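You operate a simulated robot arm through the tools that you are given. There is no shell and no other tool. Be economical: measure what you need, move in short steps, check, and stop when the job is done.

Carry out the task below with a simulated robot arm. There is one attempt and no reset: what you move stays moved.

## Task
Put a snap on the green pouch with the insert its label names.
Fine: lay it across the rests; lock the press again and leave the slide pulled out with the pouch on it.

Only the result counts: the job must be done as asked and must still hold three seconds after the hand-in. Knocking over, shifting, dropping, spilling or breaking anything else fails it.

## Robot
A 6-joint arm with a two-finger parallel gripper, fixed in place. Base frame: the origin is at the foot of the arm, x ahead of it, y to its left, z up; the work surface is at about z = 72. Lengths are in cm, angles in degrees, forces in N, time in s.
With the tool pointing down near the work surface it reaches from about 22 to 62 cm from the base axis. Its first joint turns from -66.0 to 66.0 degrees. Payload 2.7 kg.
The tool frame sits at the grasp point between the pads (the TCP): z along the fingers, y along the line on which they close. The tips reach 2.3 cm beyond it. Largest opening 9.4 cm; finger width 3.8, thickness 1; the body of the gripper, 5.4 by 9.6 cm, starts 3.9 cm behind the TCP.
Orientation is told as [roll, pitch, yaw] about the base's x, y, z axes, in that order, counted from this pose: with the fingers straight down and closing along the base's y, the tool's x points along the base's -x, its y along +y and its z along -z.

## Interface
- The arm moves only by the tool drive_tool. Its argument "deltas" is a list of rows, each an object (a shift or turn left out is 0, a gripper value left out holds the last) with "offset": the shift along the base's x, y, z in cm, a list of three; "angular": the turn, a rotation vector about the base's x, y, z in degrees, a list of three; "grip": the gripper command, from -1 (fully open) to 1 (shut), values between in proportion. In form: [{"offset": [dx, dy, dz], "angular": [ax, ay, az], "grip": grip}, ...]. A call has 1 to 8 rows; each row is the pose to reach, as a shift and turn from the pose commanded when the call began. Each row takes 0.2 s and may step no farther than 5 cm and 8.6 degrees from the row before; otherwise, or with a gripper value out of range, the whole call is refused. A pose out of reach is approached as far as the arm can. The call stops where the force on the tool passes 90 N (or 10 N more than at its start, if that is more) or the arm is blocked; 0.2 s more then pass. The fingers move at their own pace (about 4.5 cm/s each) and stop on an object; they squeeze with about 22 N. The grip force told is the motor's: it shows also when the fingers shut on nothing. Time passes only in rows, and 0.2 s behind the last, so rows that repeat a pose let the fingers close. It gives the time, the measured TCP pose, the force on the tool (base axes), the opening and the grip force at its end, in the units of the frame above (readings bear some noise), and new pictures: "show" is both (left out), scene, wrist or none.
- Cameras (640 x 400 px; columns grow to the right, rows downward): "scene" is fixed at [6.14, -42.01, 140.96]; the picture's right is [0.88, -0.47, 0.00], its down [-0.24, -0.46, -0.85] and it looks along [0.40, 0.76, -0.52] (base axes); focal length 368 px, centre (320, 200). "wrist" rides on the gripper at [-3.9, 0, -4.4] in the tool frame; the picture's right is [0.00, -1.00, 0.00], its down [0.97, 0.00, -0.24] and it looks along [0.24, 0.00, 0.97] (tool axes); focal length 218 px, centre (320, 200). There is no depth. A picture from a camera that has moved, and an enlarged one, comes with that camera's place and axes in the base frame and with its lens.
- enlarge(camera, box): a new picture of the part [left, top, right, bottom] of that camera's present view, enlarged. The clock stands still meanwhile.
- job_done(): hands the job in; it is judged then, once.

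Go step by step. Nothing tells you positions but the pictures and the camera data: compare them with the known pose of the tool, close in by small moves and look again before you grip or let go. The budget is 120 turns and 150 pictures, counting those below and the enlarged ones. Unless the task says otherwise, let go and move clear before handing in, and close with one line.

The tools are called after ">>>" by a JSON object that holds its "method" and its "body". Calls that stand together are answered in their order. drive_tool: Moves the arm, as the interface text tells. Its arguments: {"type":"object","properties":{"deltas":{"type":"array"},"show":{"type":"string","enum":["both","scene","wrist","none"]}},"required":["deltas"]} The other tools are called the same way: enlarge (camera, box) takes an enlarged picture of a part of a camera's view; job_done () hands the job in.

At the start:

```text
time: 0.0
eef_pos: [37.26, 14.39, 116.63]
tool_rot: [-0.1, 0.0, 0.1]
wrist_force: [-0.3, 0.4, -0.5]
gripper_width: 9.4
grasp_force: 0.0
```

scene: 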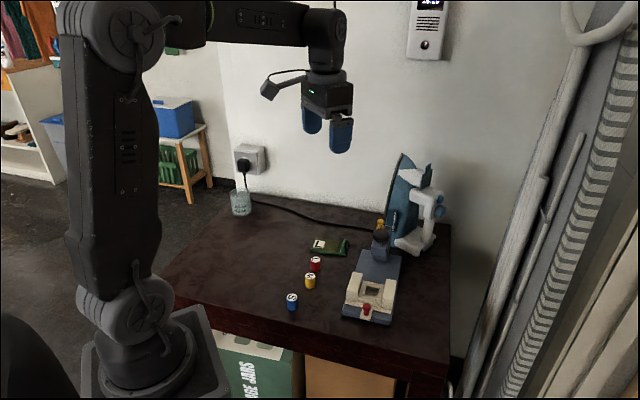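
wrist: 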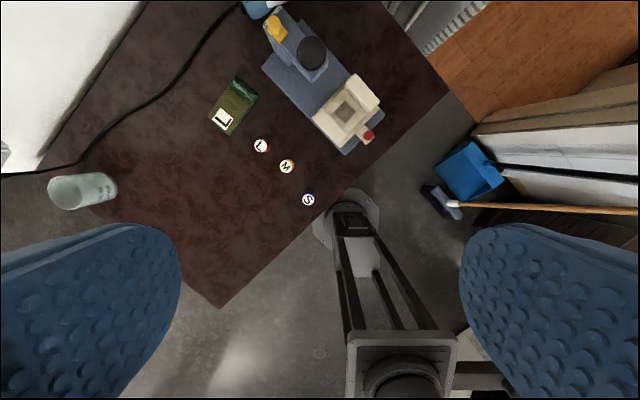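

I see a table with a press, a green pouch labelled (probably "L"), and three inserts (L red, M yellow, S blue). I'll enlarge both views to understand the mechanism.

>>> {"method": "enlarge", "body": {"camera": "scene", "box": [270, 140, 470, 340]}}

>>> {"method": "enlarge", "body": {"camera": "wrist", "box": [190, 0, 430, 220]}}

```text
2.00 times, centred on (370, 240) of scene
camera zoom: at [6.14, -42.01, 140.96], right [0.88, -0.47, 0.0], down [-0.24, -0.46, -0.85], along [0.4, 0.76, -0.52], focal length 736 px, centre (220, 120)
```

zoom: 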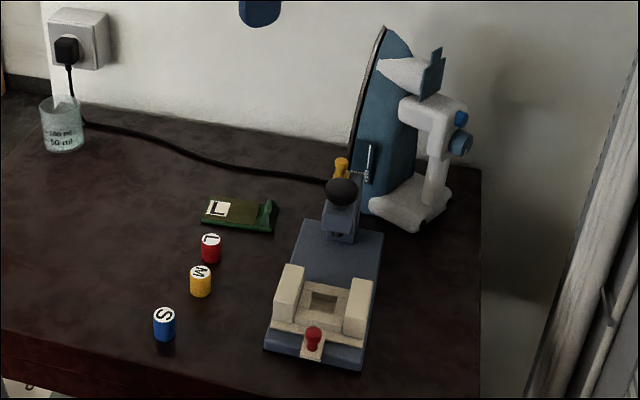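

```text
1.82 times, centred on (310, 110) of wrist
camera zoom: at [41.35, 14.44, 121.05], right [0.0, -1.0, 0.0], down [-0.97, 0.0, 0.24], along [-0.24, 0.0, -0.97], focal length 397 px, centre (338, 364)
```

zoom: 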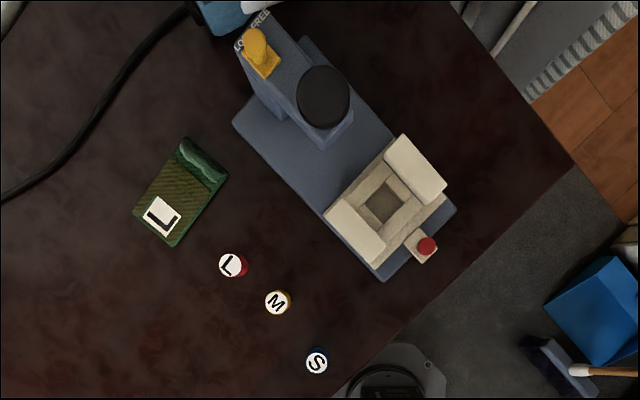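

The pouch says L, so the red L insert is needed. The press stands to the right; I'll move closer to see the lever, ram and slide.

>>> {"method": "drive_tool", "body": {"deltas": [{"offset": [3, -1, -3]}, {"offset": [6, -2, -6]}, {"offset": [9, -2, -9]}, {"offset": [10, -2, -13]}], "show": "wrist"}}

>>> {"method": "enlarge", "body": {"camera": "scene", "box": [330, 200, 430, 330]}}

```text
time: 1.0
eef_pos: [47.35, 12.74, 103.76]
tool_rot: [0.1, 0.0, 0.0]
wrist_force: [0.0, 1.2, -0.1]
gripper_width: 9.43
grasp_force: 0.0
camera wrist: at [51.5, 12.75, 108.06], right [0.0, -1.0, 0.0], down [-0.97, 0.0, 0.24], along [-0.24, 0.0, -0.97], focal length 218 px, centre (320, 200)
```

wrist: 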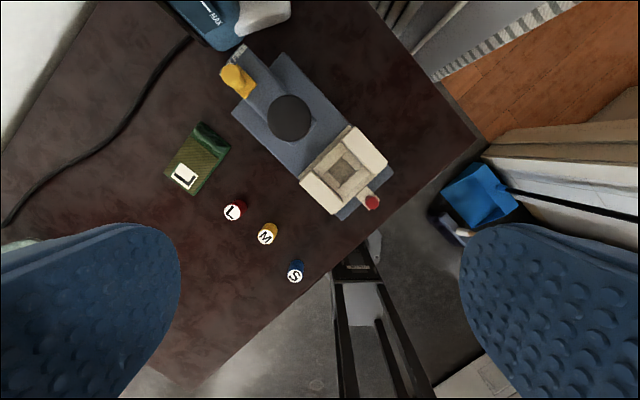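

```text
3.08 times, centred on (380, 265) of scene
camera zoom: at [6.14, -42.01, 140.96], right [0.88, -0.47, 0.0], down [-0.24, -0.46, -0.85], along [0.4, 0.76, -0.52], focal length 1132 px, centre (135, 0)
```

zoom: 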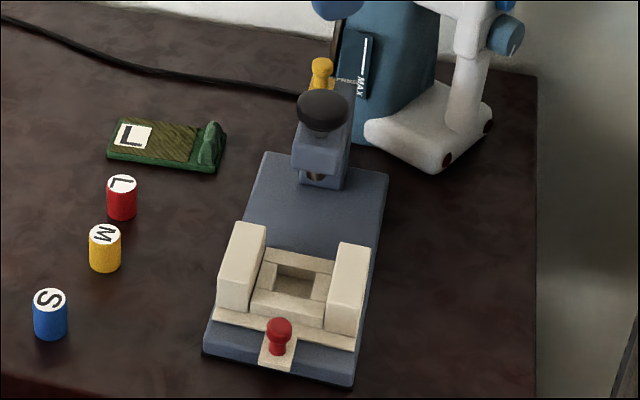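

>>> {"method": "enlarge", "body": {"camera": "wrist", "box": [150, 30, 400, 240]}}

>>> {"method": "enlarge", "body": {"camera": "scene", "box": [360, 205, 420, 265]}}

```text
1.90 times, centred on (275, 135) of wrist
camera zoom: at [51.5, 12.75, 108.06], right [0.0, -1.0, 0.0], down [-0.97, 0.0, 0.24], along [-0.24, 0.0, -0.97], focal length 416 px, centre (406, 324)
```

zoom: 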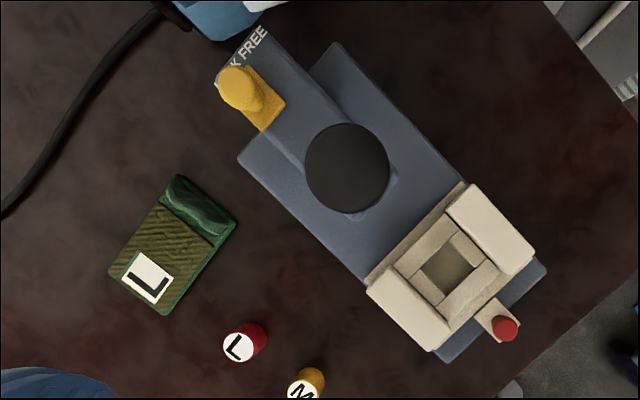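

```text
6.67 times, centred on (390, 235) of scene
camera zoom: at [6.14, -42.01, 140.96], right [0.88, -0.47, 0.0], down [-0.24, -0.46, -0.85], along [0.4, 0.76, -0.52], focal length 2454 px, centre (-147, -33)
```

zoom: 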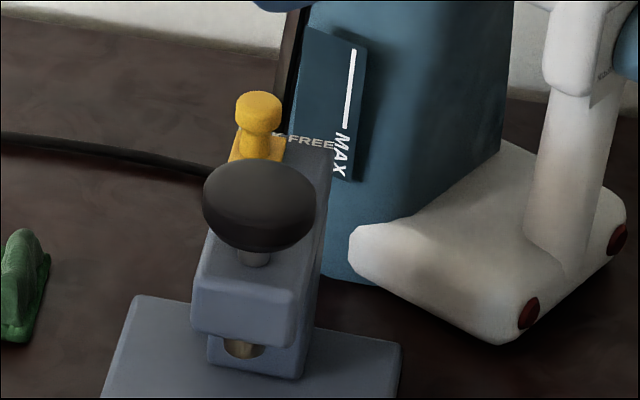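

The insert L stands near (41.4, 26.6); the press axis runs about 43.6° in the plan, the yellow knob is on LOCK (left). I turn the tool to close along the press axis and go above the red insert.

>>> {"method": "drive_tool", "body": {"deltas": [{"offset": [-1, 2.3, -3], "angular": [0, 0, -7.7], "grip": -1}, {"offset": [-2, 4.6, -6], "angular": [0, 0, -15.4]}, {"offset": [-3, 7, -9], "angular": [0, 0, -23.2]}, {"offset": [-4, 9.3, -12], "angular": [0, 0, -31]}, {"offset": [-5, 11.6, -14], "angular": [0, 0, -38.7]}, {"offset": [-6, 13.9, -15.5], "angular": [0, 0, -46.4], "grip": -0.06}, {"offset": [-6, 13.9, -15.5], "angular": [0, 0, -46.4]}, {"offset": [-6, 13.9, -15.5], "angular": [0, 0, -46.4]}], "show": "both"}}

```text
time: 2.8
eef_pos: [41.21, 26.27, 88.1]
tool_rot: [0.0, 0.0, -46.4]
wrist_force: [0.7, 1.2, 0.2]
gripper_width: 4.98
grasp_force: 0.2
camera wrist: at [44.12, 23.49, 92.52], right [-0.72, -0.69, 0.0], down [-0.67, 0.7, 0.24], along [-0.16, 0.17, -0.97], focal length 218 px, centre (320, 200)
```

scene: 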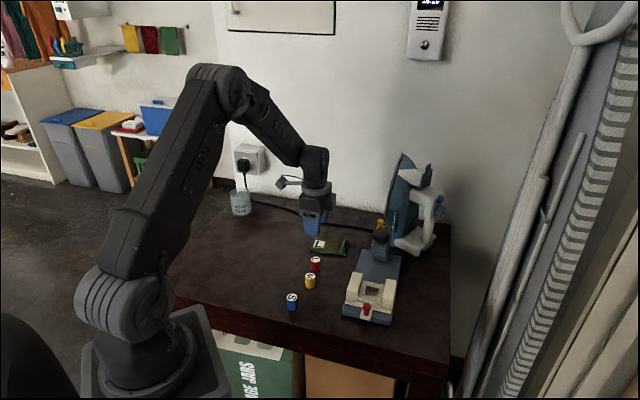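
wrist: 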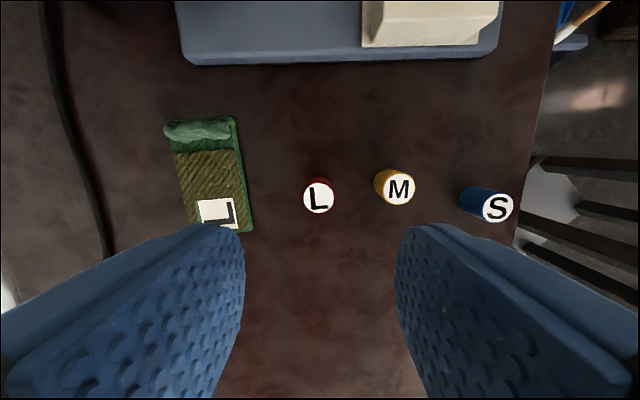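

The picture puts L at (41.5, 26.55), top at about 75; I descend with 5 cm opening and grip its upper part.

>>> {"method": "drive_tool", "body": {"deltas": [{"offset": [0.25, 0.28, -4]}, {"offset": [0.25, 0.28, -8]}, {"offset": [0.25, 0.28, -10.5]}, {"offset": [0.25, 0.28, -12.3]}, {"offset": [0.25, 0.28, -12.3]}], "show": "both"}}

```text
time: 4.0
eef_pos: [41.49, 26.52, 75.73]
tool_rot: [0.0, 0.0, -46.4]
wrist_force: [0.2, 0.2, 0.0]
gripper_width: 5.01
grasp_force: 0.1
camera wrist: at [44.48, 23.82, 80.23], right [-0.72, -0.69, 0.0], down [-0.67, 0.7, 0.24], along [-0.16, 0.17, -0.97], focal length 218 px, centre (320, 200)
```

scene: 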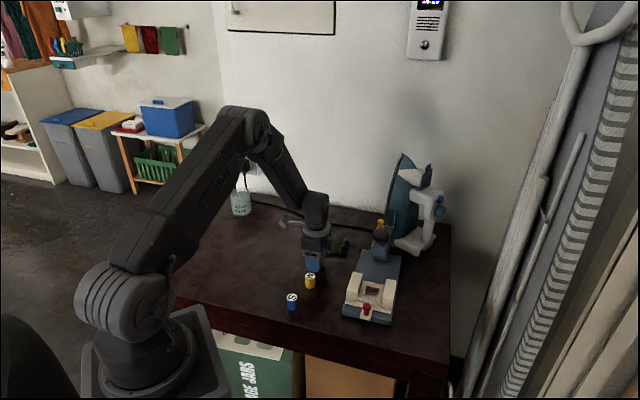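
wrist: 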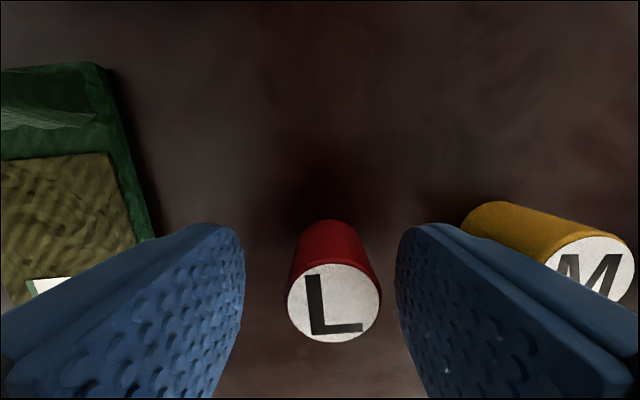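

L is between the pads; closing.

>>> {"method": "drive_tool", "body": {"deltas": [{"grip": 1}, {"grip": 1}, {"grip": 1}, {"grip": 1}], "show": "wrist"}}

```text
time: 5.0
eef_pos: [41.55, 26.49, 75.8]
tool_rot: [0.1, 0.0, -46.4]
wrist_force: [0.7, 0.3, 0.1]
gripper_width: 2.54
grasp_force: 21.6
camera wrist: at [44.47, 23.81, 80.25], right [-0.72, -0.69, 0.0], down [-0.67, 0.7, 0.24], along [-0.17, 0.17, -0.97], focal length 218 px, centre (320, 200)
```

wrist: 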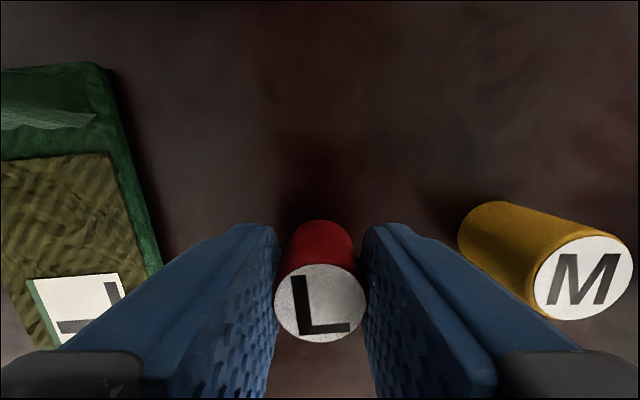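

Gripped. Lifting and moving above the slide's pocket at about (47.8, 9.4).

>>> {"method": "drive_tool", "body": {"deltas": [{"offset": [0, 0, 4]}, {"offset": [0, 0, 8]}, {"offset": [0, 0, 12]}, {"offset": [1.5, -4.3, 12], "angular": [0, 0, 0.9]}, {"offset": [3, -8.6, 12], "angular": [0, 0, 0.9]}, {"offset": [4.5, -12.9, 12], "angular": [0, 0, 0.9]}, {"offset": [6.3, -17.1, 12], "angular": [0, 0, 0.9]}, {"offset": [6.3, -17.1, 12], "angular": [0, 0, 0.9]}], "show": "both"}}

```text
time: 6.8
eef_pos: [47.96, 9.5, 87.6]
tool_rot: [0.0, -0.1, -45.4]
wrist_force: [0.4, -0.1, -0.9]
gripper_width: 2.55
grasp_force: 21.5
camera wrist: at [50.76, 6.86, 92.16], right [-0.71, -0.7, 0.0], down [-0.68, 0.69, 0.24], along [-0.17, 0.17, -0.97], focal length 218 px, centre (320, 200)
```

scene: 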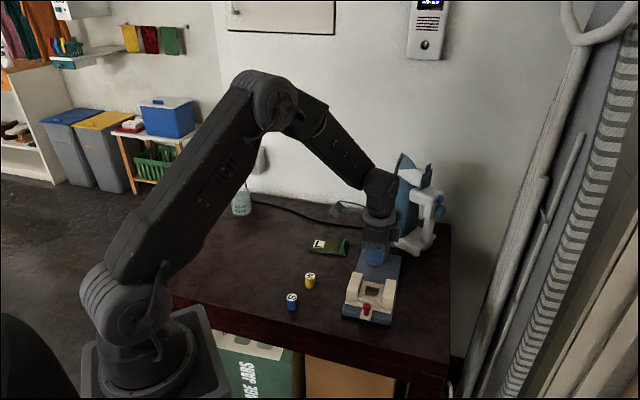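
wrist: 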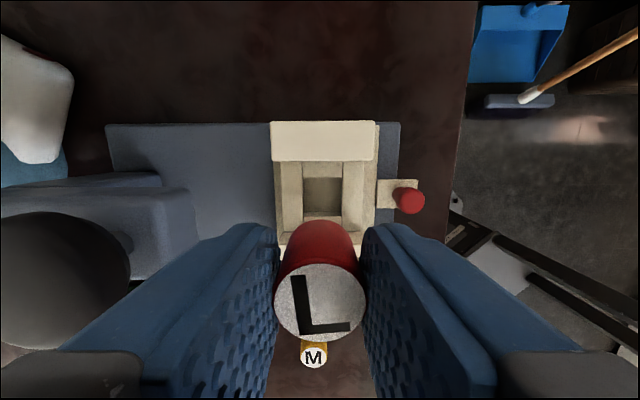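

>>> {"method": "enlarge", "body": {"camera": "wrist", "box": [250, 110, 430, 260]}}

>>> {"method": "enlarge", "body": {"camera": "scene", "box": [335, 230, 415, 330]}}

```text
2.67 times, centred on (340, 185) of wrist
camera zoom: at [50.76, 6.86, 92.16], right [-0.71, -0.7, 0.0], down [-0.68, 0.69, 0.24], along [-0.17, 0.17, -0.97], focal length 582 px, centre (267, 240)
```

zoom: 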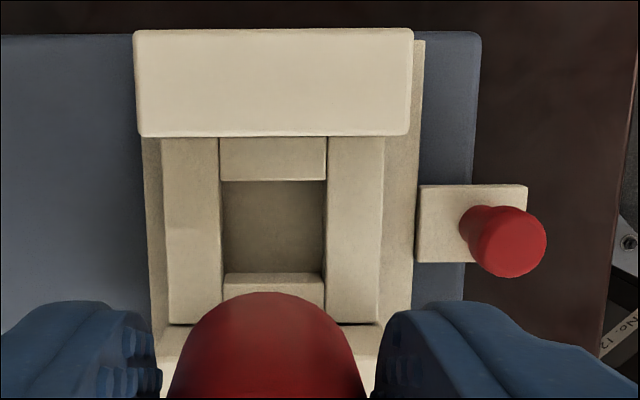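

```text
4.00 times, centred on (375, 280) of scene
camera zoom: at [6.14, -42.01, 140.96], right [0.88, -0.47, 0.0], down [-0.24, -0.46, -0.85], along [0.4, 0.76, -0.52], focal length 1472 px, centre (100, -120)
```

zoom: 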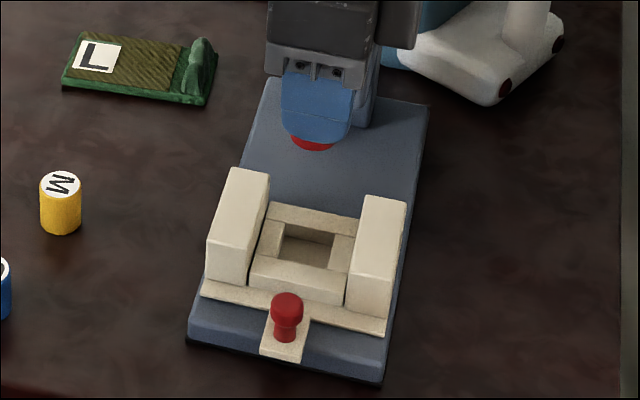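

The pocket is about 3 cm wide and aligned with the gripper. I correct by (0.1, −0.4) and go down 5 cm to re-measure.

>>> {"method": "drive_tool", "body": {"deltas": [{"offset": [0.12, -0.37, -2.5]}, {"offset": [0.12, -0.37, -5]}, {"offset": [0.12, -0.37, -5]}], "show": "wrist"}}

>>> {"method": "enlarge", "body": {"camera": "scene", "box": [335, 230, 415, 330]}}

>>> {"method": "enlarge", "body": {"camera": "wrist", "box": [240, 80, 420, 280]}}

```text
time: 7.6
eef_pos: [47.81, 9.28, 82.66]
tool_rot: [-0.1, 0.0, -45.5]
wrist_force: [0.1, -0.1, -0.5]
gripper_width: 2.56
grasp_force: 21.8
camera wrist: at [50.84, 6.49, 87.14], right [-0.71, -0.7, 0.0], down [-0.68, 0.69, 0.24], along [-0.17, 0.17, -0.97], focal length 218 px, centre (320, 200)
```

wrist: 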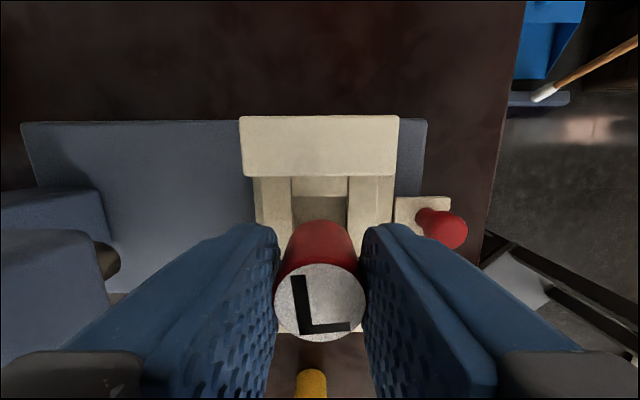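

```text
4.00 times, centred on (375, 280) of scene
camera zoom: at [6.14, -42.01, 140.96], right [0.88, -0.47, 0.0], down [-0.24, -0.46, -0.85], along [0.4, 0.76, -0.52], focal length 1472 px, centre (100, -120)
```

zoom: 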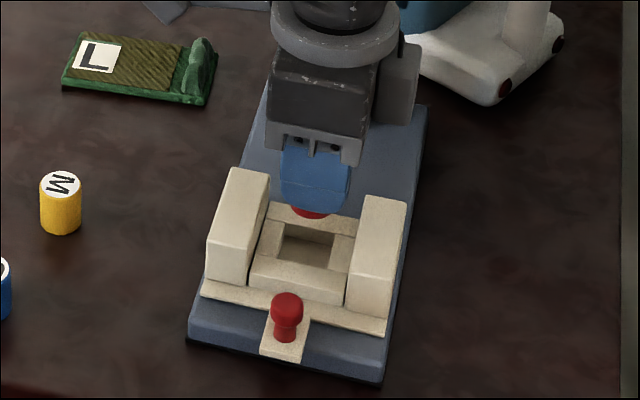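

```text
2.00 times, centred on (330, 180) of wrist
camera zoom: at [50.84, 6.49, 87.14], right [-0.71, -0.7, 0.0], down [-0.68, 0.69, 0.24], along [-0.17, 0.17, -0.97], focal length 436 px, centre (300, 240)
```

zoom: 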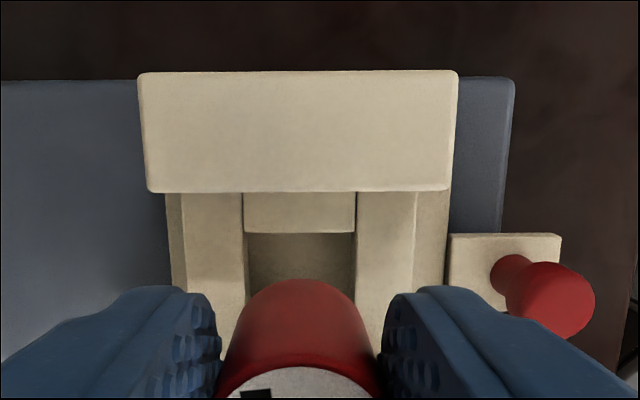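

Pocket and insert line up within about 0.1 cm. Lowering slowly into the pocket, watching force.

>>> {"method": "drive_tool", "body": {"deltas": [{"offset": [0, 0, -1.5]}, {"offset": [0, 0, -3]}, {"offset": [0, 0, -4]}, {"offset": [0, 0, -4]}], "show": "wrist"}}

>>> {"method": "enlarge", "body": {"camera": "scene", "box": [345, 230, 405, 330]}}

```text
time: 8.6
eef_pos: [47.66, 9.27, 78.83]
tool_rot: [0.0, 0.0, -45.6]
wrist_force: [0.8, -0.2, -1.1]
gripper_width: 2.55
grasp_force: 21.7
camera wrist: at [50.77, 6.47, 83.25], right [-0.71, -0.7, 0.0], down [-0.68, 0.69, 0.24], along [-0.17, 0.17, -0.97], focal length 218 px, centre (320, 200)
```

wrist: 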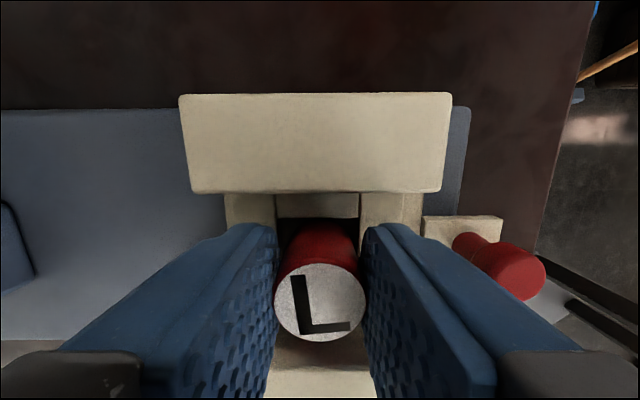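

```text
4.00 times, centred on (375, 280) of scene
camera zoom: at [6.14, -42.01, 140.96], right [0.88, -0.47, 0.0], down [-0.24, -0.46, -0.85], along [0.4, 0.76, -0.52], focal length 1472 px, centre (100, -120)
```

zoom: 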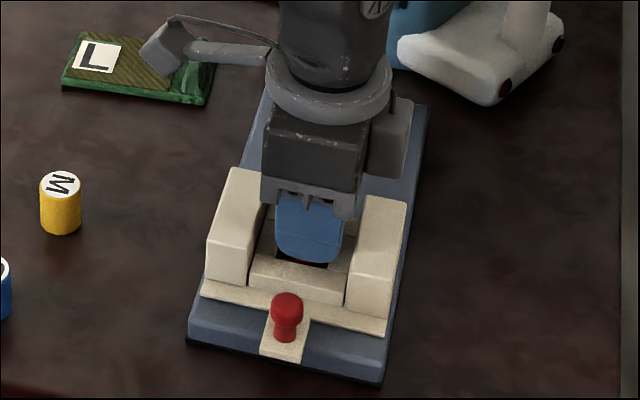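

The insert's bottom is entering the pocket without force. Continuing down.

>>> {"method": "drive_tool", "body": {"deltas": [{"offset": [0, 0, -0.5]}, {"offset": [0, 0, -0.9]}, {"offset": [0, 0, -0.9]}], "show": "wrist"}}

>>> {"method": "enlarge", "body": {"camera": "scene", "box": [355, 255, 405, 325]}}

```text
time: 9.4
eef_pos: [48.02, 9.02, 78.22]
tool_rot: [0.2, -0.2, -45.5]
wrist_force: [-1.9, 3.0, 11.8]
gripper_width: 2.57
grasp_force: 22.0
camera wrist: at [50.88, 6.43, 82.48], right [-0.71, -0.7, 0.0], down [-0.68, 0.69, 0.24], along [-0.16, 0.17, -0.97], focal length 218 px, centre (320, 200)
```

wrist: 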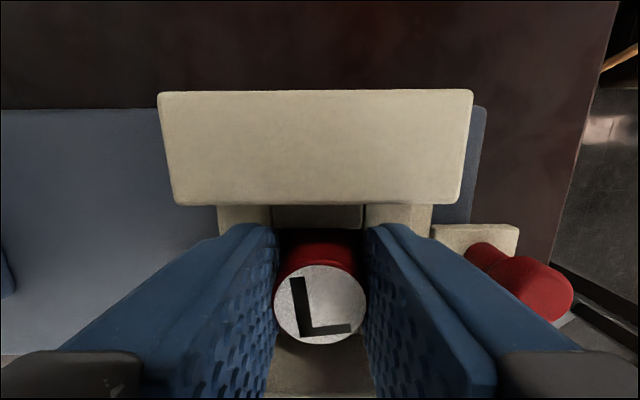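

```text
5.71 times, centred on (380, 290) of scene
camera zoom: at [6.11, -42.0, 140.96], right [0.88, -0.47, 0.0], down [-0.24, -0.46, -0.85], along [0.4, 0.76, -0.52], focal length 2103 px, centre (-23, -314)
```

zoom: 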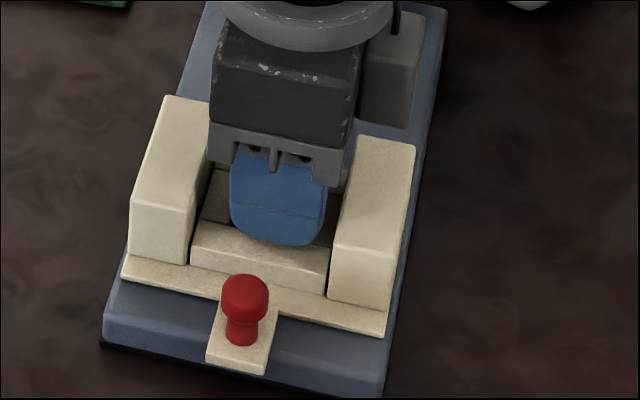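

Contact at about 1.1 cm deep, 12 N: likely seated on the floor. I back off the push and open a little.

>>> {"method": "drive_tool", "body": {"deltas": [{"offset": [0, 0, 0.2]}, {"offset": [0, 0, 0.2], "grip": -0.1}, {"offset": [0, 0, 0.2], "grip": -0.1}, {"offset": [0, 0, 0.2], "grip": -0.1}, {"offset": [0, 0, 2.5], "grip": -0.1}, {"offset": [0, 0, 5], "grip": -0.1}, {"offset": [0, 0, 9], "grip": -0.1}], "show": "both"}}

>>> {"method": "enlarge", "body": {"camera": "wrist", "box": [240, 100, 400, 240]}}

>>> {"method": "enlarge", "body": {"camera": "scene", "box": [335, 230, 415, 330]}}

```text
time: 11.0
eef_pos: [47.95, 9.08, 87.12]
tool_rot: [0.0, 0.0, -45.5]
wrist_force: [-0.2, -0.9, -0.3]
gripper_width: 5.19
grasp_force: 0.0
camera wrist: at [50.88, 6.38, 91.49], right [-0.71, -0.7, 0.0], down [-0.68, 0.69, 0.24], along [-0.17, 0.17, -0.97], focal length 218 px, centre (320, 200)
```

scene: 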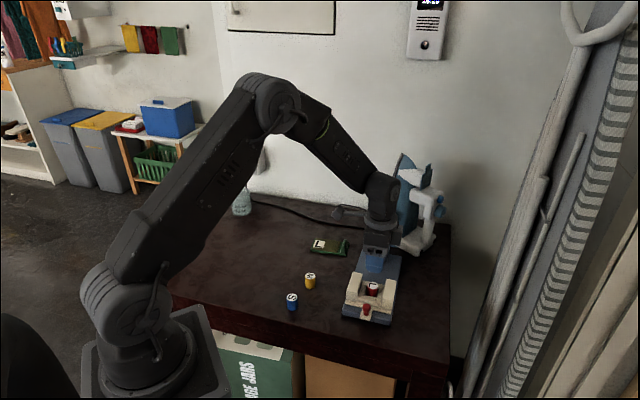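
wrist: 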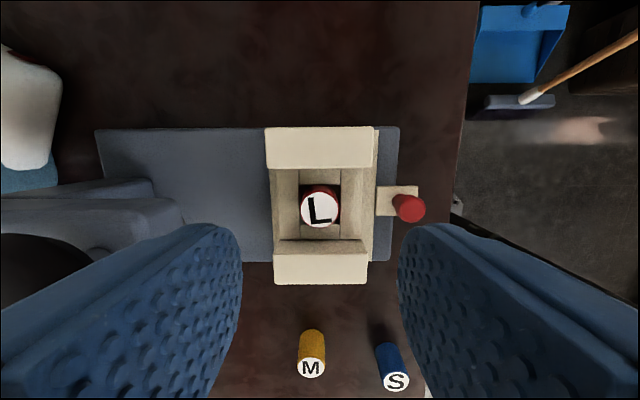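

```text
2.86 times, centred on (320, 170) of wrist
camera zoom: at [50.88, 6.38, 91.49], right [-0.71, -0.7, 0.0], down [-0.68, 0.69, 0.24], along [-0.17, 0.17, -0.97], focal length 624 px, centre (320, 286)
```

zoom: 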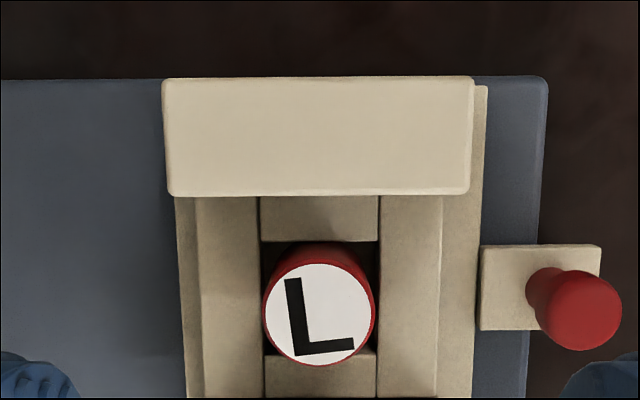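

```text
4.00 times, centred on (375, 280) of scene
camera zoom: at [6.14, -42.01, 140.96], right [0.88, -0.47, 0.0], down [-0.24, -0.46, -0.85], along [0.4, 0.76, -0.52], focal length 1472 px, centre (100, -120)
```

zoom: 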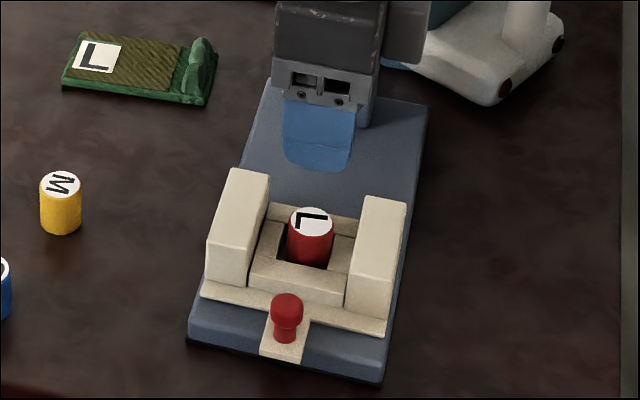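

The insert stands upright in the pocket. I'll shut the fingers and press gently on its top to be sure it is seated and to learn its height.

>>> {"method": "drive_tool", "body": {"deltas": [{"grip": 1}, {"grip": 1}, {"offset": [0, 0, -3], "grip": 1}, {"offset": [0, 0, -6]}, {"offset": [0, 0, -6.8]}, {"offset": [0, 0, -7.2]}, {"offset": [0, 0, -7.5]}], "show": "none"}}

```text
time: 12.6
eef_pos: [48.03, 9.38, 79.75]
tool_rot: [0.4, -0.1, -45.4]
wrist_force: [-4.9, 3.7, 25.1]
gripper_width: 0.0
grasp_force: 22.4
```

Insert seated; its top is at about 77.4. Now up and over to the pouch.

>>> {"method": "drive_tool", "body": {"deltas": [{"offset": [0, 0, 4.5]}, {"offset": [0, 0, 9]}, {"offset": [0, 0, 13]}, {"offset": [0, 4.9, 13], "grip": -1}, {"offset": [0, 9.8, 13]}, {"offset": [0, 14.7, 13]}, {"offset": [0, 19, 13]}, {"offset": [0, 19, 13]}], "show": "wrist"}}

```text
time: 14.4
eef_pos: [47.86, 28.39, 92.28]
tool_rot: [0.1, 0.0, -45.5]
wrist_force: [0.3, -0.2, 0.7]
gripper_width: 9.4
grasp_force: 0.2
camera wrist: at [50.9, 25.7, 96.71], right [-0.71, -0.7, 0.0], down [-0.68, 0.69, 0.24], along [-0.17, 0.17, -0.97], focal length 218 px, centre (320, 200)
```

wrist: 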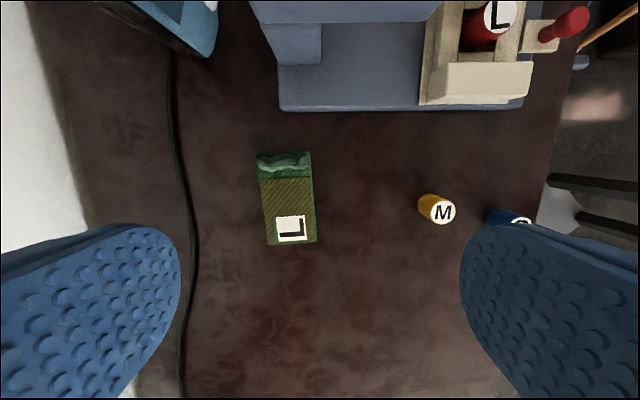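

>>> {"method": "enlarge", "body": {"camera": "wrist", "box": [230, 130, 350, 260]}}

>>> {"method": "enlarge", "body": {"camera": "scene", "box": [300, 225, 360, 265]}}

```text
3.08 times, centred on (290, 195) of wrist
camera zoom: at [50.9, 25.7, 96.71], right [-0.71, -0.7, 0.0], down [-0.68, 0.69, 0.24], along [-0.17, 0.17, -0.97], focal length 672 px, centre (412, 215)
```

zoom: 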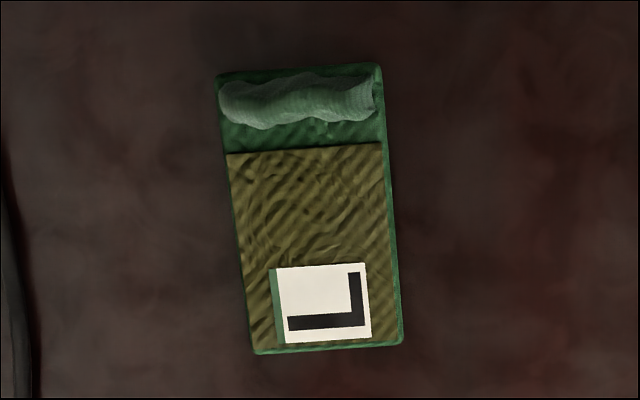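

```text
10.00 times, centred on (330, 245) of scene
camera zoom: at [6.14, -42.0, 140.96], right [0.88, -0.47, 0.0], down [-0.24, -0.46, -0.85], along [0.4, 0.76, -0.52], focal length 3680 px, centre (220, -250)
```

zoom: 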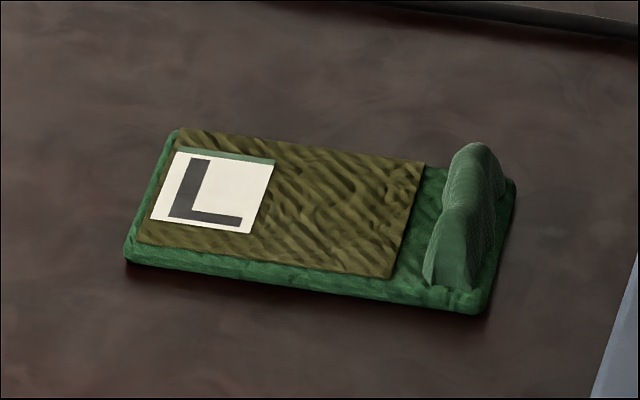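

The pouch centre is at about (49.0, 32.3), 10.4 × 5.8 cm, turned 3.9° from the tool. I align and descend to look again.

>>> {"method": "drive_tool", "body": {"deltas": [{"offset": [0.6, 2, -4], "angular": [0, 0, 3.9]}, {"offset": [1.14, 3.92, -8], "angular": [0, 0, 3.9]}, {"offset": [1.14, 3.92, -12], "angular": [0, 0, 3.9]}, {"offset": [1.14, 3.92, -12], "angular": [0, 0, 3.9]}], "show": "wrist"}}

```text
time: 15.4
eef_pos: [48.97, 32.09, 80.26]
tool_rot: [0.1, -0.1, -41.6]
wrist_force: [0.1, -0.4, -1.2]
gripper_width: 9.39
grasp_force: 0.0
camera wrist: at [52.12, 29.6, 84.74], right [-0.66, -0.75, 0.0], down [-0.73, 0.64, 0.24], along [-0.18, 0.16, -0.97], focal length 218 px, centre (320, 200)
```

wrist: 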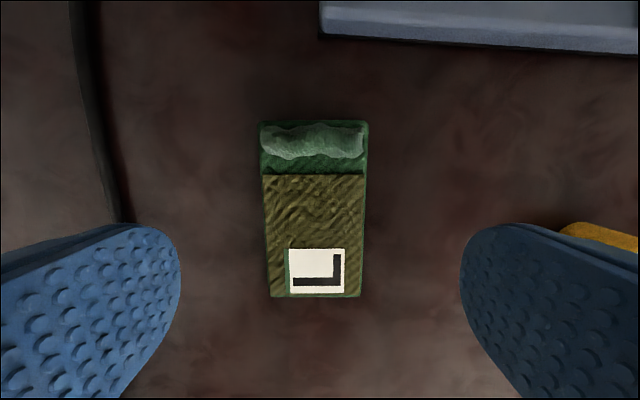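

Well aligned; a small shift and straight down to grip height.

>>> {"method": "drive_tool", "body": {"deltas": [{"offset": [0.12, 0.27, -2.5]}, {"offset": [0.12, 0.27, -4.5]}, {"offset": [0.12, 0.27, -5.2]}, {"offset": [0.12, 0.27, -5.5]}, {"offset": [0.12, 0.27, -5.5]}], "show": "wrist"}}

>>> {"method": "enlarge", "body": {"camera": "scene", "box": [290, 215, 370, 275]}}

```text
time: 16.6
eef_pos: [49.25, 32.36, 74.93]
tool_rot: [0.1, 0.0, -41.5]
wrist_force: [-0.7, -0.4, 0.3]
gripper_width: 9.39
grasp_force: 0.1
camera wrist: at [52.32, 29.8, 79.32], right [-0.66, -0.75, 0.0], down [-0.73, 0.64, 0.24], along [-0.18, 0.16, -0.97], focal length 218 px, centre (320, 200)
```

wrist: 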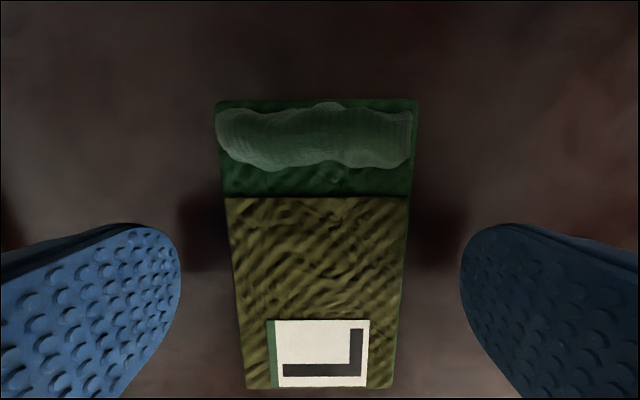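

```text
6.67 times, centred on (330, 245) of scene
camera zoom: at [6.14, -42.01, 140.96], right [0.88, -0.47, 0.0], down [-0.24, -0.46, -0.85], along [0.4, 0.76, -0.52], focal length 2454 px, centre (253, -100)
```

zoom: 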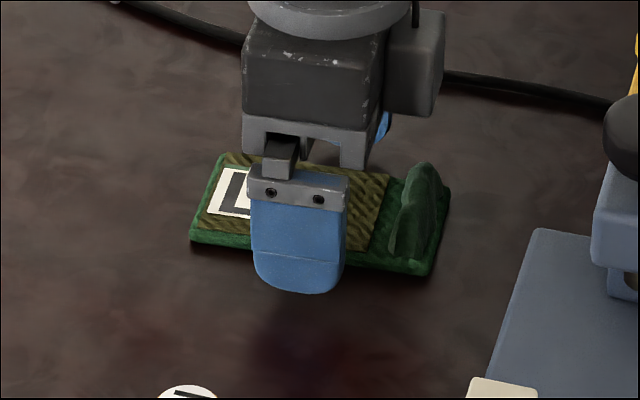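

Centred on the pouch. Lowering 0.3 and closing.

>>> {"method": "drive_tool", "body": {"deltas": [{"offset": [0, 0, -0.25]}, {"offset": [0, 0, -0.25], "grip": 1}, {"offset": [0, 0, -0.25]}, {"offset": [0, 0, -0.25]}, {"offset": [0, 0, -0.25]}, {"offset": [0, 0, -0.25]}], "show": "wrist"}}

```text
time: 18.0
eef_pos: [49.26, 32.3, 74.57]
tool_rot: [0.0, 0.0, -41.6]
wrist_force: [-0.5, 0.2, -0.1]
gripper_width: 5.91
grasp_force: 22.0
camera wrist: at [52.3, 29.8, 79.09], right [-0.66, -0.75, 0.0], down [-0.73, 0.64, 0.24], along [-0.18, 0.16, -0.97], focal length 218 px, centre (320, 200)
```

wrist: 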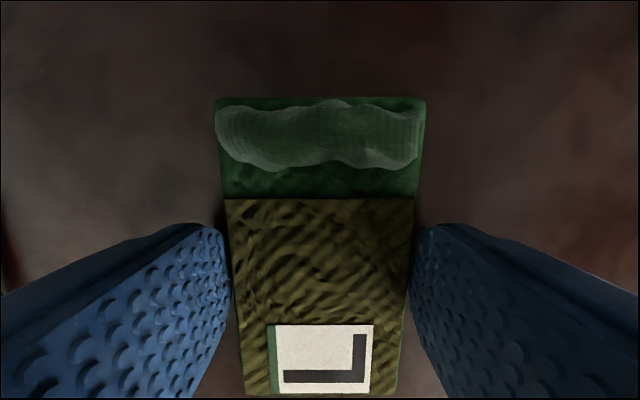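

Gripped at 5.9 cm. Lifting straight up.

>>> {"method": "drive_tool", "body": {"deltas": [{"offset": [0, 0, 2]}, {"offset": [0, 0, 6]}, {"offset": [0, 0, 10.5]}, {"offset": [0, 0, 15]}, {"offset": [0, 0, 19]}], "show": "wrist"}}

```text
time: 19.2
eef_pos: [49.14, 32.05, 93.74]
tool_rot: [0.0, 0.0, -41.6]
wrist_force: [0.2, -1.0, 0.6]
gripper_width: 5.93
grasp_force: 21.6
camera wrist: at [52.22, 29.67, 98.13], right [-0.66, -0.75, 0.0], down [-0.73, 0.64, 0.24], along [-0.18, 0.16, -0.97], focal length 218 px, centre (320, 200)
```

wrist: 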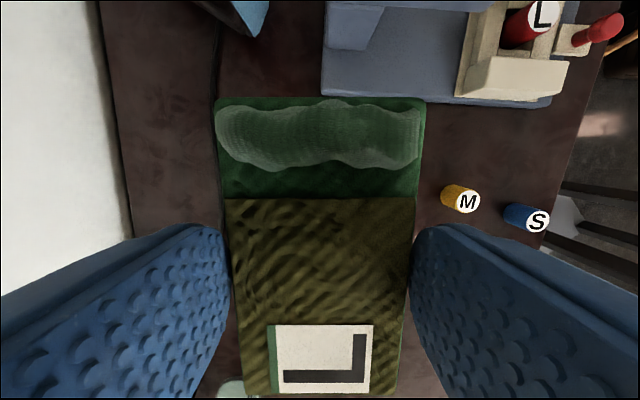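

Held firmly and level. Moving over the slide at this height.

>>> {"method": "drive_tool", "body": {"deltas": [{"offset": [-0.6, -4.6, 0], "angular": [0, 0, -1.3]}, {"offset": [-1.2, -9.2, 0], "angular": [0, 0, -2.6]}, {"offset": [-1.5, -13.8, 0], "angular": [0, 0, -3.9]}, {"offset": [-1.5, -18.4, 0], "angular": [0, 0, -3.9]}, {"offset": [-1.5, -22.9, 0], "angular": [0, 0, -3.9]}, {"offset": [-1.5, -22.9, 0], "angular": [0, 0, -3.9]}], "show": "both"}}

```text
time: 20.6
eef_pos: [47.66, 9.43, 93.69]
tool_rot: [-0.1, 0.0, -45.5]
wrist_force: [-0.7, 0.1, 0.2]
gripper_width: 5.94
grasp_force: 22.3
camera wrist: at [50.68, 6.75, 98.04], right [-0.71, -0.7, 0.0], down [-0.68, 0.69, 0.24], along [-0.17, 0.17, -0.97], focal length 218 px, centre (320, 200)
```

scene: 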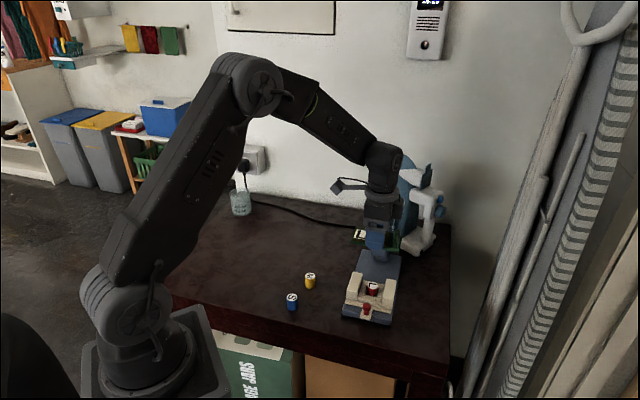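
wrist: 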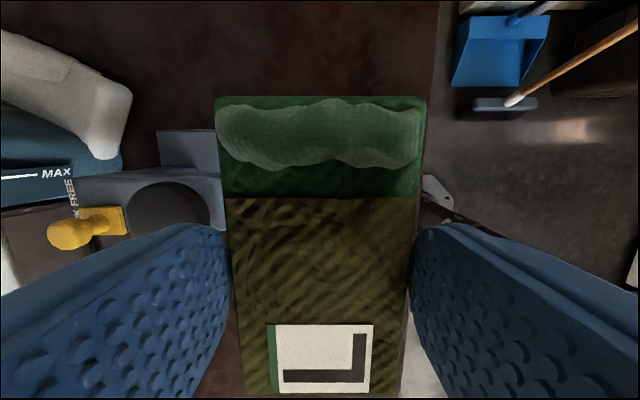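

Over the slide; the wrist view is blocked by the pouch, so I descend to just above the rests and check in the scene view.

>>> {"method": "drive_tool", "body": {"deltas": [{"offset": [0, 0, -4]}, {"offset": [0, 0, -8]}, {"offset": [0, 0, -12]}, {"offset": [0, 0, -12]}], "show": "none"}}

>>> {"method": "enlarge", "body": {"camera": "scene", "box": [335, 230, 415, 330]}}

>>> {"method": "enlarge", "body": {"camera": "wrist", "box": [0, 0, 640, 400]}}

```text
time: 21.6
eef_pos: [47.71, 9.33, 81.61]
tool_rot: [0.1, 0.0, -45.4]
wrist_force: [-0.5, 0.6, 0.4]
gripper_width: 5.92
grasp_force: 22.3
```

```text
4.00 times, centred on (375, 280) of scene
camera zoom: at [6.14, -42.01, 140.96], right [0.88, -0.47, 0.0], down [-0.24, -0.46, -0.85], along [0.4, 0.76, -0.52], focal length 1472 px, centre (100, -120)
```

zoom: 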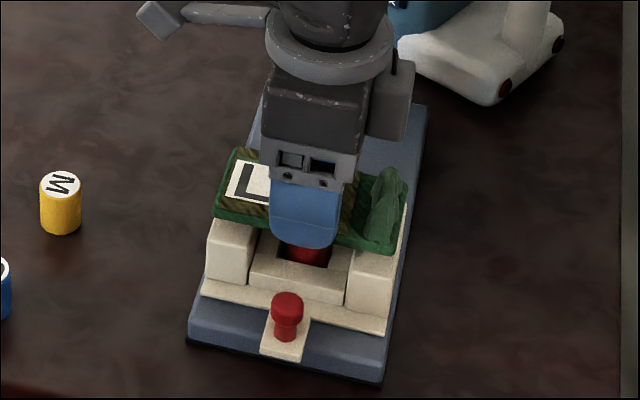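

```text
1.00 times, centred on (320, 200) of wrist
camera zoom: at [50.62, 6.55, 86.04], right [-0.71, -0.7, 0.0], down [-0.68, 0.69, 0.24], along [-0.17, 0.17, -0.97], focal length 218 px, centre (320, 200)
```

zoom: 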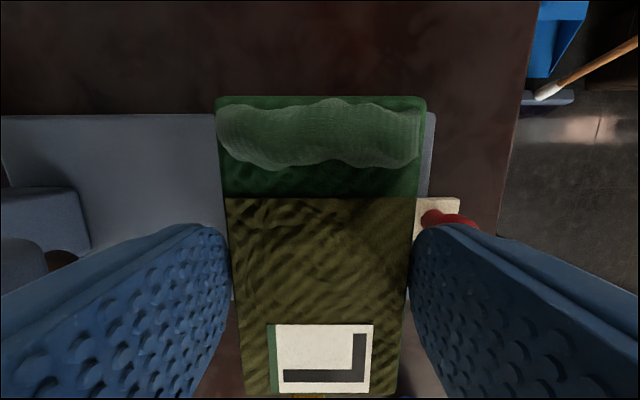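

Pouch spans both rests symmetrically. Lowering gently to contact.

>>> {"method": "drive_tool", "body": {"deltas": [{"offset": [0, 0, -0.6]}, {"offset": [0, 0, -1.1]}, {"offset": [0, 0, -1.4]}, {"offset": [0, 0, -1.4]}], "show": "none"}}

>>> {"method": "enlarge", "body": {"camera": "scene", "box": [345, 250, 405, 310]}}

```text
time: 22.6
eef_pos: [47.68, 9.35, 80.25]
tool_rot: [0.1, 0.0, -45.5]
wrist_force: [0.1, -0.6, -0.3]
gripper_width: 5.89
grasp_force: 21.7
```

```text
6.67 times, centred on (375, 280) of scene
camera zoom: at [6.14, -42.01, 140.96], right [0.88, -0.47, 0.0], down [-0.24, -0.46, -0.85], along [0.4, 0.76, -0.52], focal length 2454 px, centre (-47, -333)
```

zoom: 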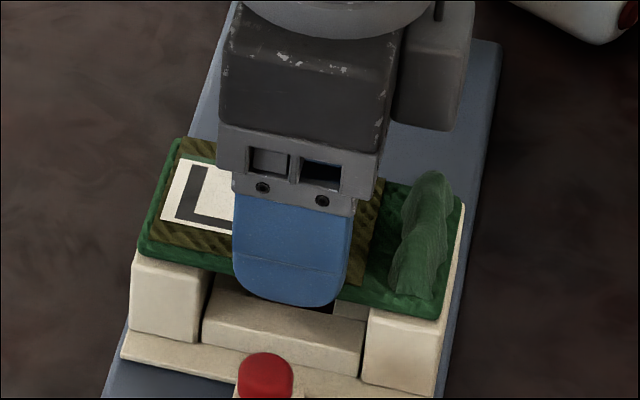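

>>> {"method": "drive_tool", "body": {"deltas": [{"offset": [0, 0, -0.15]}, {"offset": [0, 0, -0.3]}, {"offset": [0, 0, -0.3]}], "show": "none"}}

```text
time: 23.4
eef_pos: [47.77, 9.34, 80.23]
tool_rot: [0.3, -0.3, -45.4]
wrist_force: [0.2, 1.3, 18.7]
gripper_width: 5.9
grasp_force: 21.6
```

Contact with the rests at 19 N. I ease off and open.

>>> {"method": "drive_tool", "body": {"deltas": [{"offset": [0, 0, 0.15]}, {"offset": [0, 0, 0.15], "grip": -0.6}, {"offset": [0, 0, 0.15]}, {"offset": [0, 0, 0.15]}, {"offset": [0, 0, 2]}, {"offset": [0, 0, 6]}, {"offset": [0, 0, 10]}, {"offset": [0, 0, 14]}], "show": "wrist"}}

>>> {"method": "enlarge", "body": {"camera": "scene", "box": [335, 230, 415, 330]}}

>>> {"method": "enlarge", "body": {"camera": "wrist", "box": [160, 80, 440, 270]}}

```text
time: 25.2
eef_pos: [47.69, 9.38, 94.06]
tool_rot: [0.0, 0.0, -45.6]
wrist_force: [0.0, -0.1, 0.3]
gripper_width: 7.52
grasp_force: 0.0
camera wrist: at [50.67, 6.72, 98.53], right [-0.71, -0.7, 0.0], down [-0.68, 0.69, 0.24], along [-0.17, 0.17, -0.97], focal length 218 px, centre (320, 200)
```

wrist: 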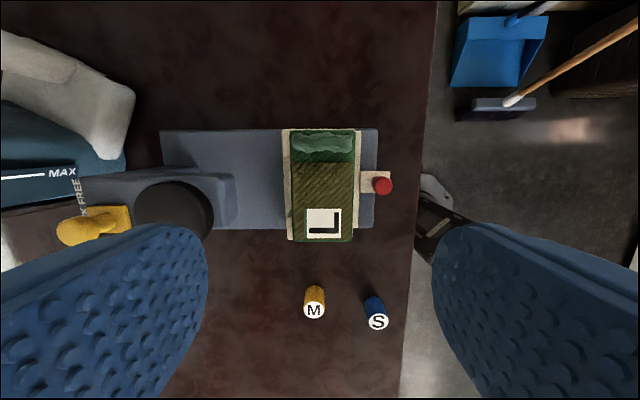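

```text
4.00 times, centred on (375, 280) of scene
camera zoom: at [6.14, -42.01, 140.96], right [0.88, -0.47, 0.0], down [-0.24, -0.46, -0.85], along [0.4, 0.76, -0.52], focal length 1472 px, centre (100, -120)
```

zoom: 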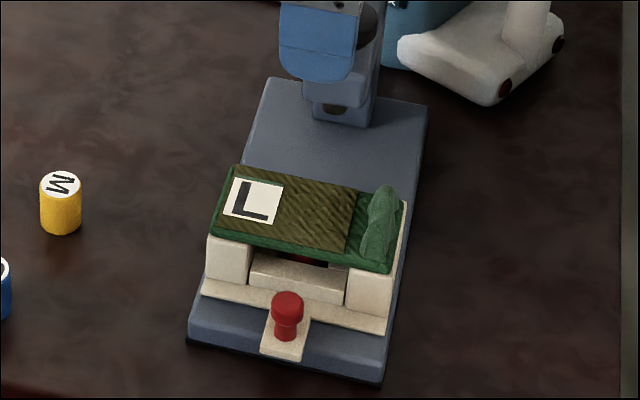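

```text
2.11 times, centred on (300, 175) of wrist
camera zoom: at [50.67, 6.72, 98.53], right [-0.71, -0.7, 0.0], down [-0.68, 0.69, 0.24], along [-0.17, 0.17, -0.97], focal length 460 px, centre (362, 253)
```

zoom: 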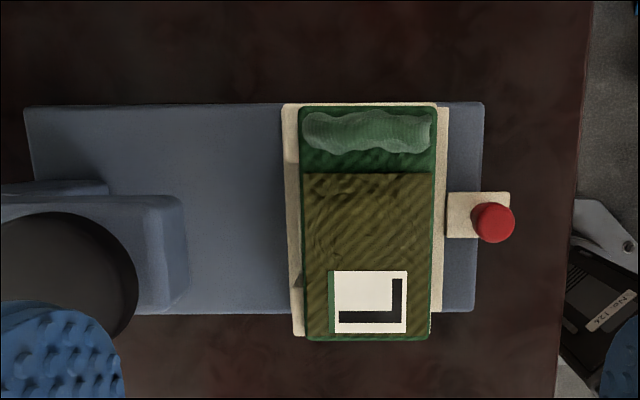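

The pouch lies across both rests. Next I close the fingers and go down outside the slide's red knob to push it in.

>>> {"method": "drive_tool", "body": {"deltas": [{"offset": [-3, -3, 0], "grip": 1}, {"offset": [-6.63, -6.1, 0]}, {"offset": [-6.63, -6.5, -4]}, {"offset": [-6.63, -6.5, -8.5]}, {"offset": [-6.63, -6.5, -13]}, {"offset": [-6.63, -6.5, -13]}], "show": "both"}}

>>> {"method": "enlarge", "body": {"camera": "scene", "box": [335, 250, 415, 330]}}

```text
time: 26.6
eef_pos: [41.14, 2.77, 80.95]
tool_rot: [0.0, 0.0, -45.5]
wrist_force: [0.5, 0.2, -0.7]
gripper_width: 0.01
grasp_force: 22.1
camera wrist: at [44.09, 0.09, 85.32], right [-0.71, -0.7, 0.0], down [-0.68, 0.69, 0.24], along [-0.17, 0.17, -0.97], focal length 218 px, centre (320, 200)
```

scene: 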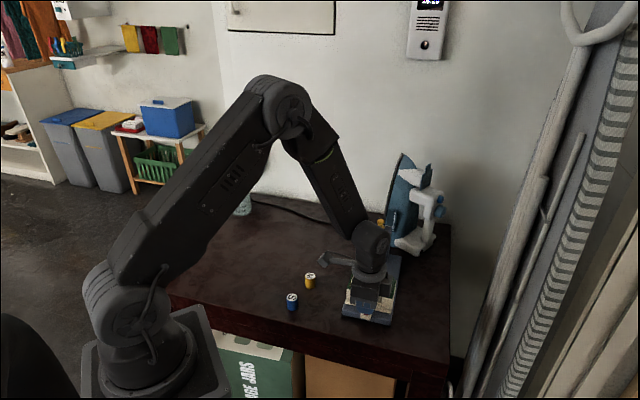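
wrist: 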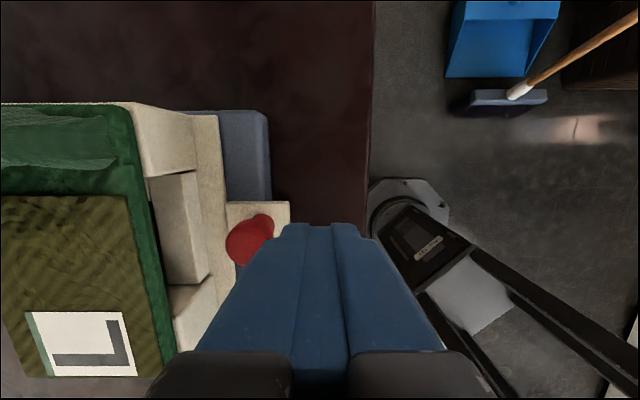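

```text
5.00 times, centred on (375, 290) of scene
camera zoom: at [6.14, -42.01, 140.96], right [0.88, -0.47, 0.0], down [-0.24, -0.46, -0.85], along [0.4, 0.76, -0.52], focal length 1840 px, centre (45, -250)
```

zoom: 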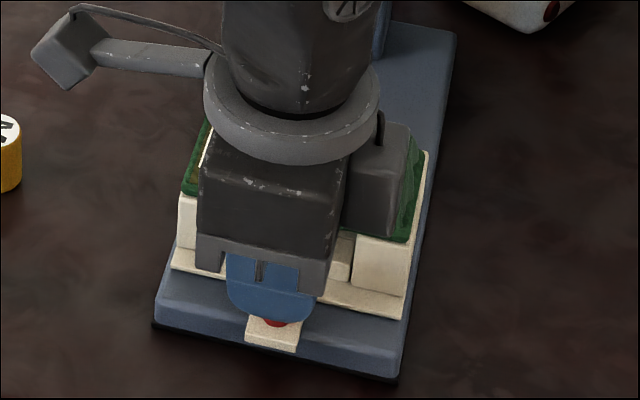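

Knob is about 3 cm inward of the tool. I lower beside it and begin a slow push.

>>> {"method": "drive_tool", "body": {"deltas": [{"offset": [0, 0, -2]}, {"offset": [0, 0, -3.8]}, {"offset": [0.36, 0.35, -3.8]}, {"offset": [0.64, 0.63, -3.8]}, {"offset": [1.0, 0.98, -3.8]}, {"offset": [1.43, 1.4, -3.8]}, {"offset": [1.43, 1.4, -3.8]}], "show": "wrist"}}

>>> {"method": "enlarge", "body": {"camera": "scene", "box": [335, 250, 415, 330]}}

```text
time: 28.2
eef_pos: [42.39, 4.28, 77.1]
tool_rot: [0.1, 0.0, -45.5]
wrist_force: [-0.4, -1.0, -0.6]
gripper_width: 0.0
grasp_force: 22.5
camera wrist: at [45.38, 1.61, 81.52], right [-0.71, -0.7, 0.0], down [-0.68, 0.69, 0.24], along [-0.17, 0.17, -0.97], focal length 218 px, centre (320, 200)
```

wrist: 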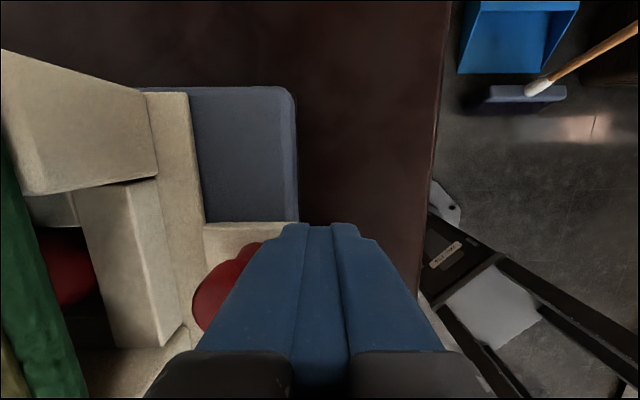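

```text
5.00 times, centred on (375, 290) of scene
camera zoom: at [6.14, -42.01, 140.96], right [0.88, -0.47, 0.0], down [-0.24, -0.46, -0.85], along [0.4, 0.76, -0.52], focal length 1840 px, centre (45, -250)
```

zoom: 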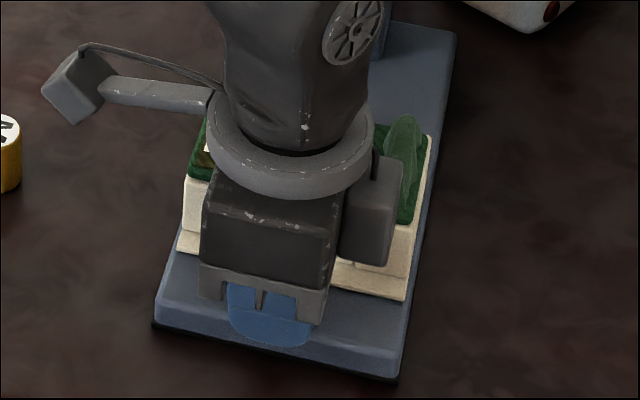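

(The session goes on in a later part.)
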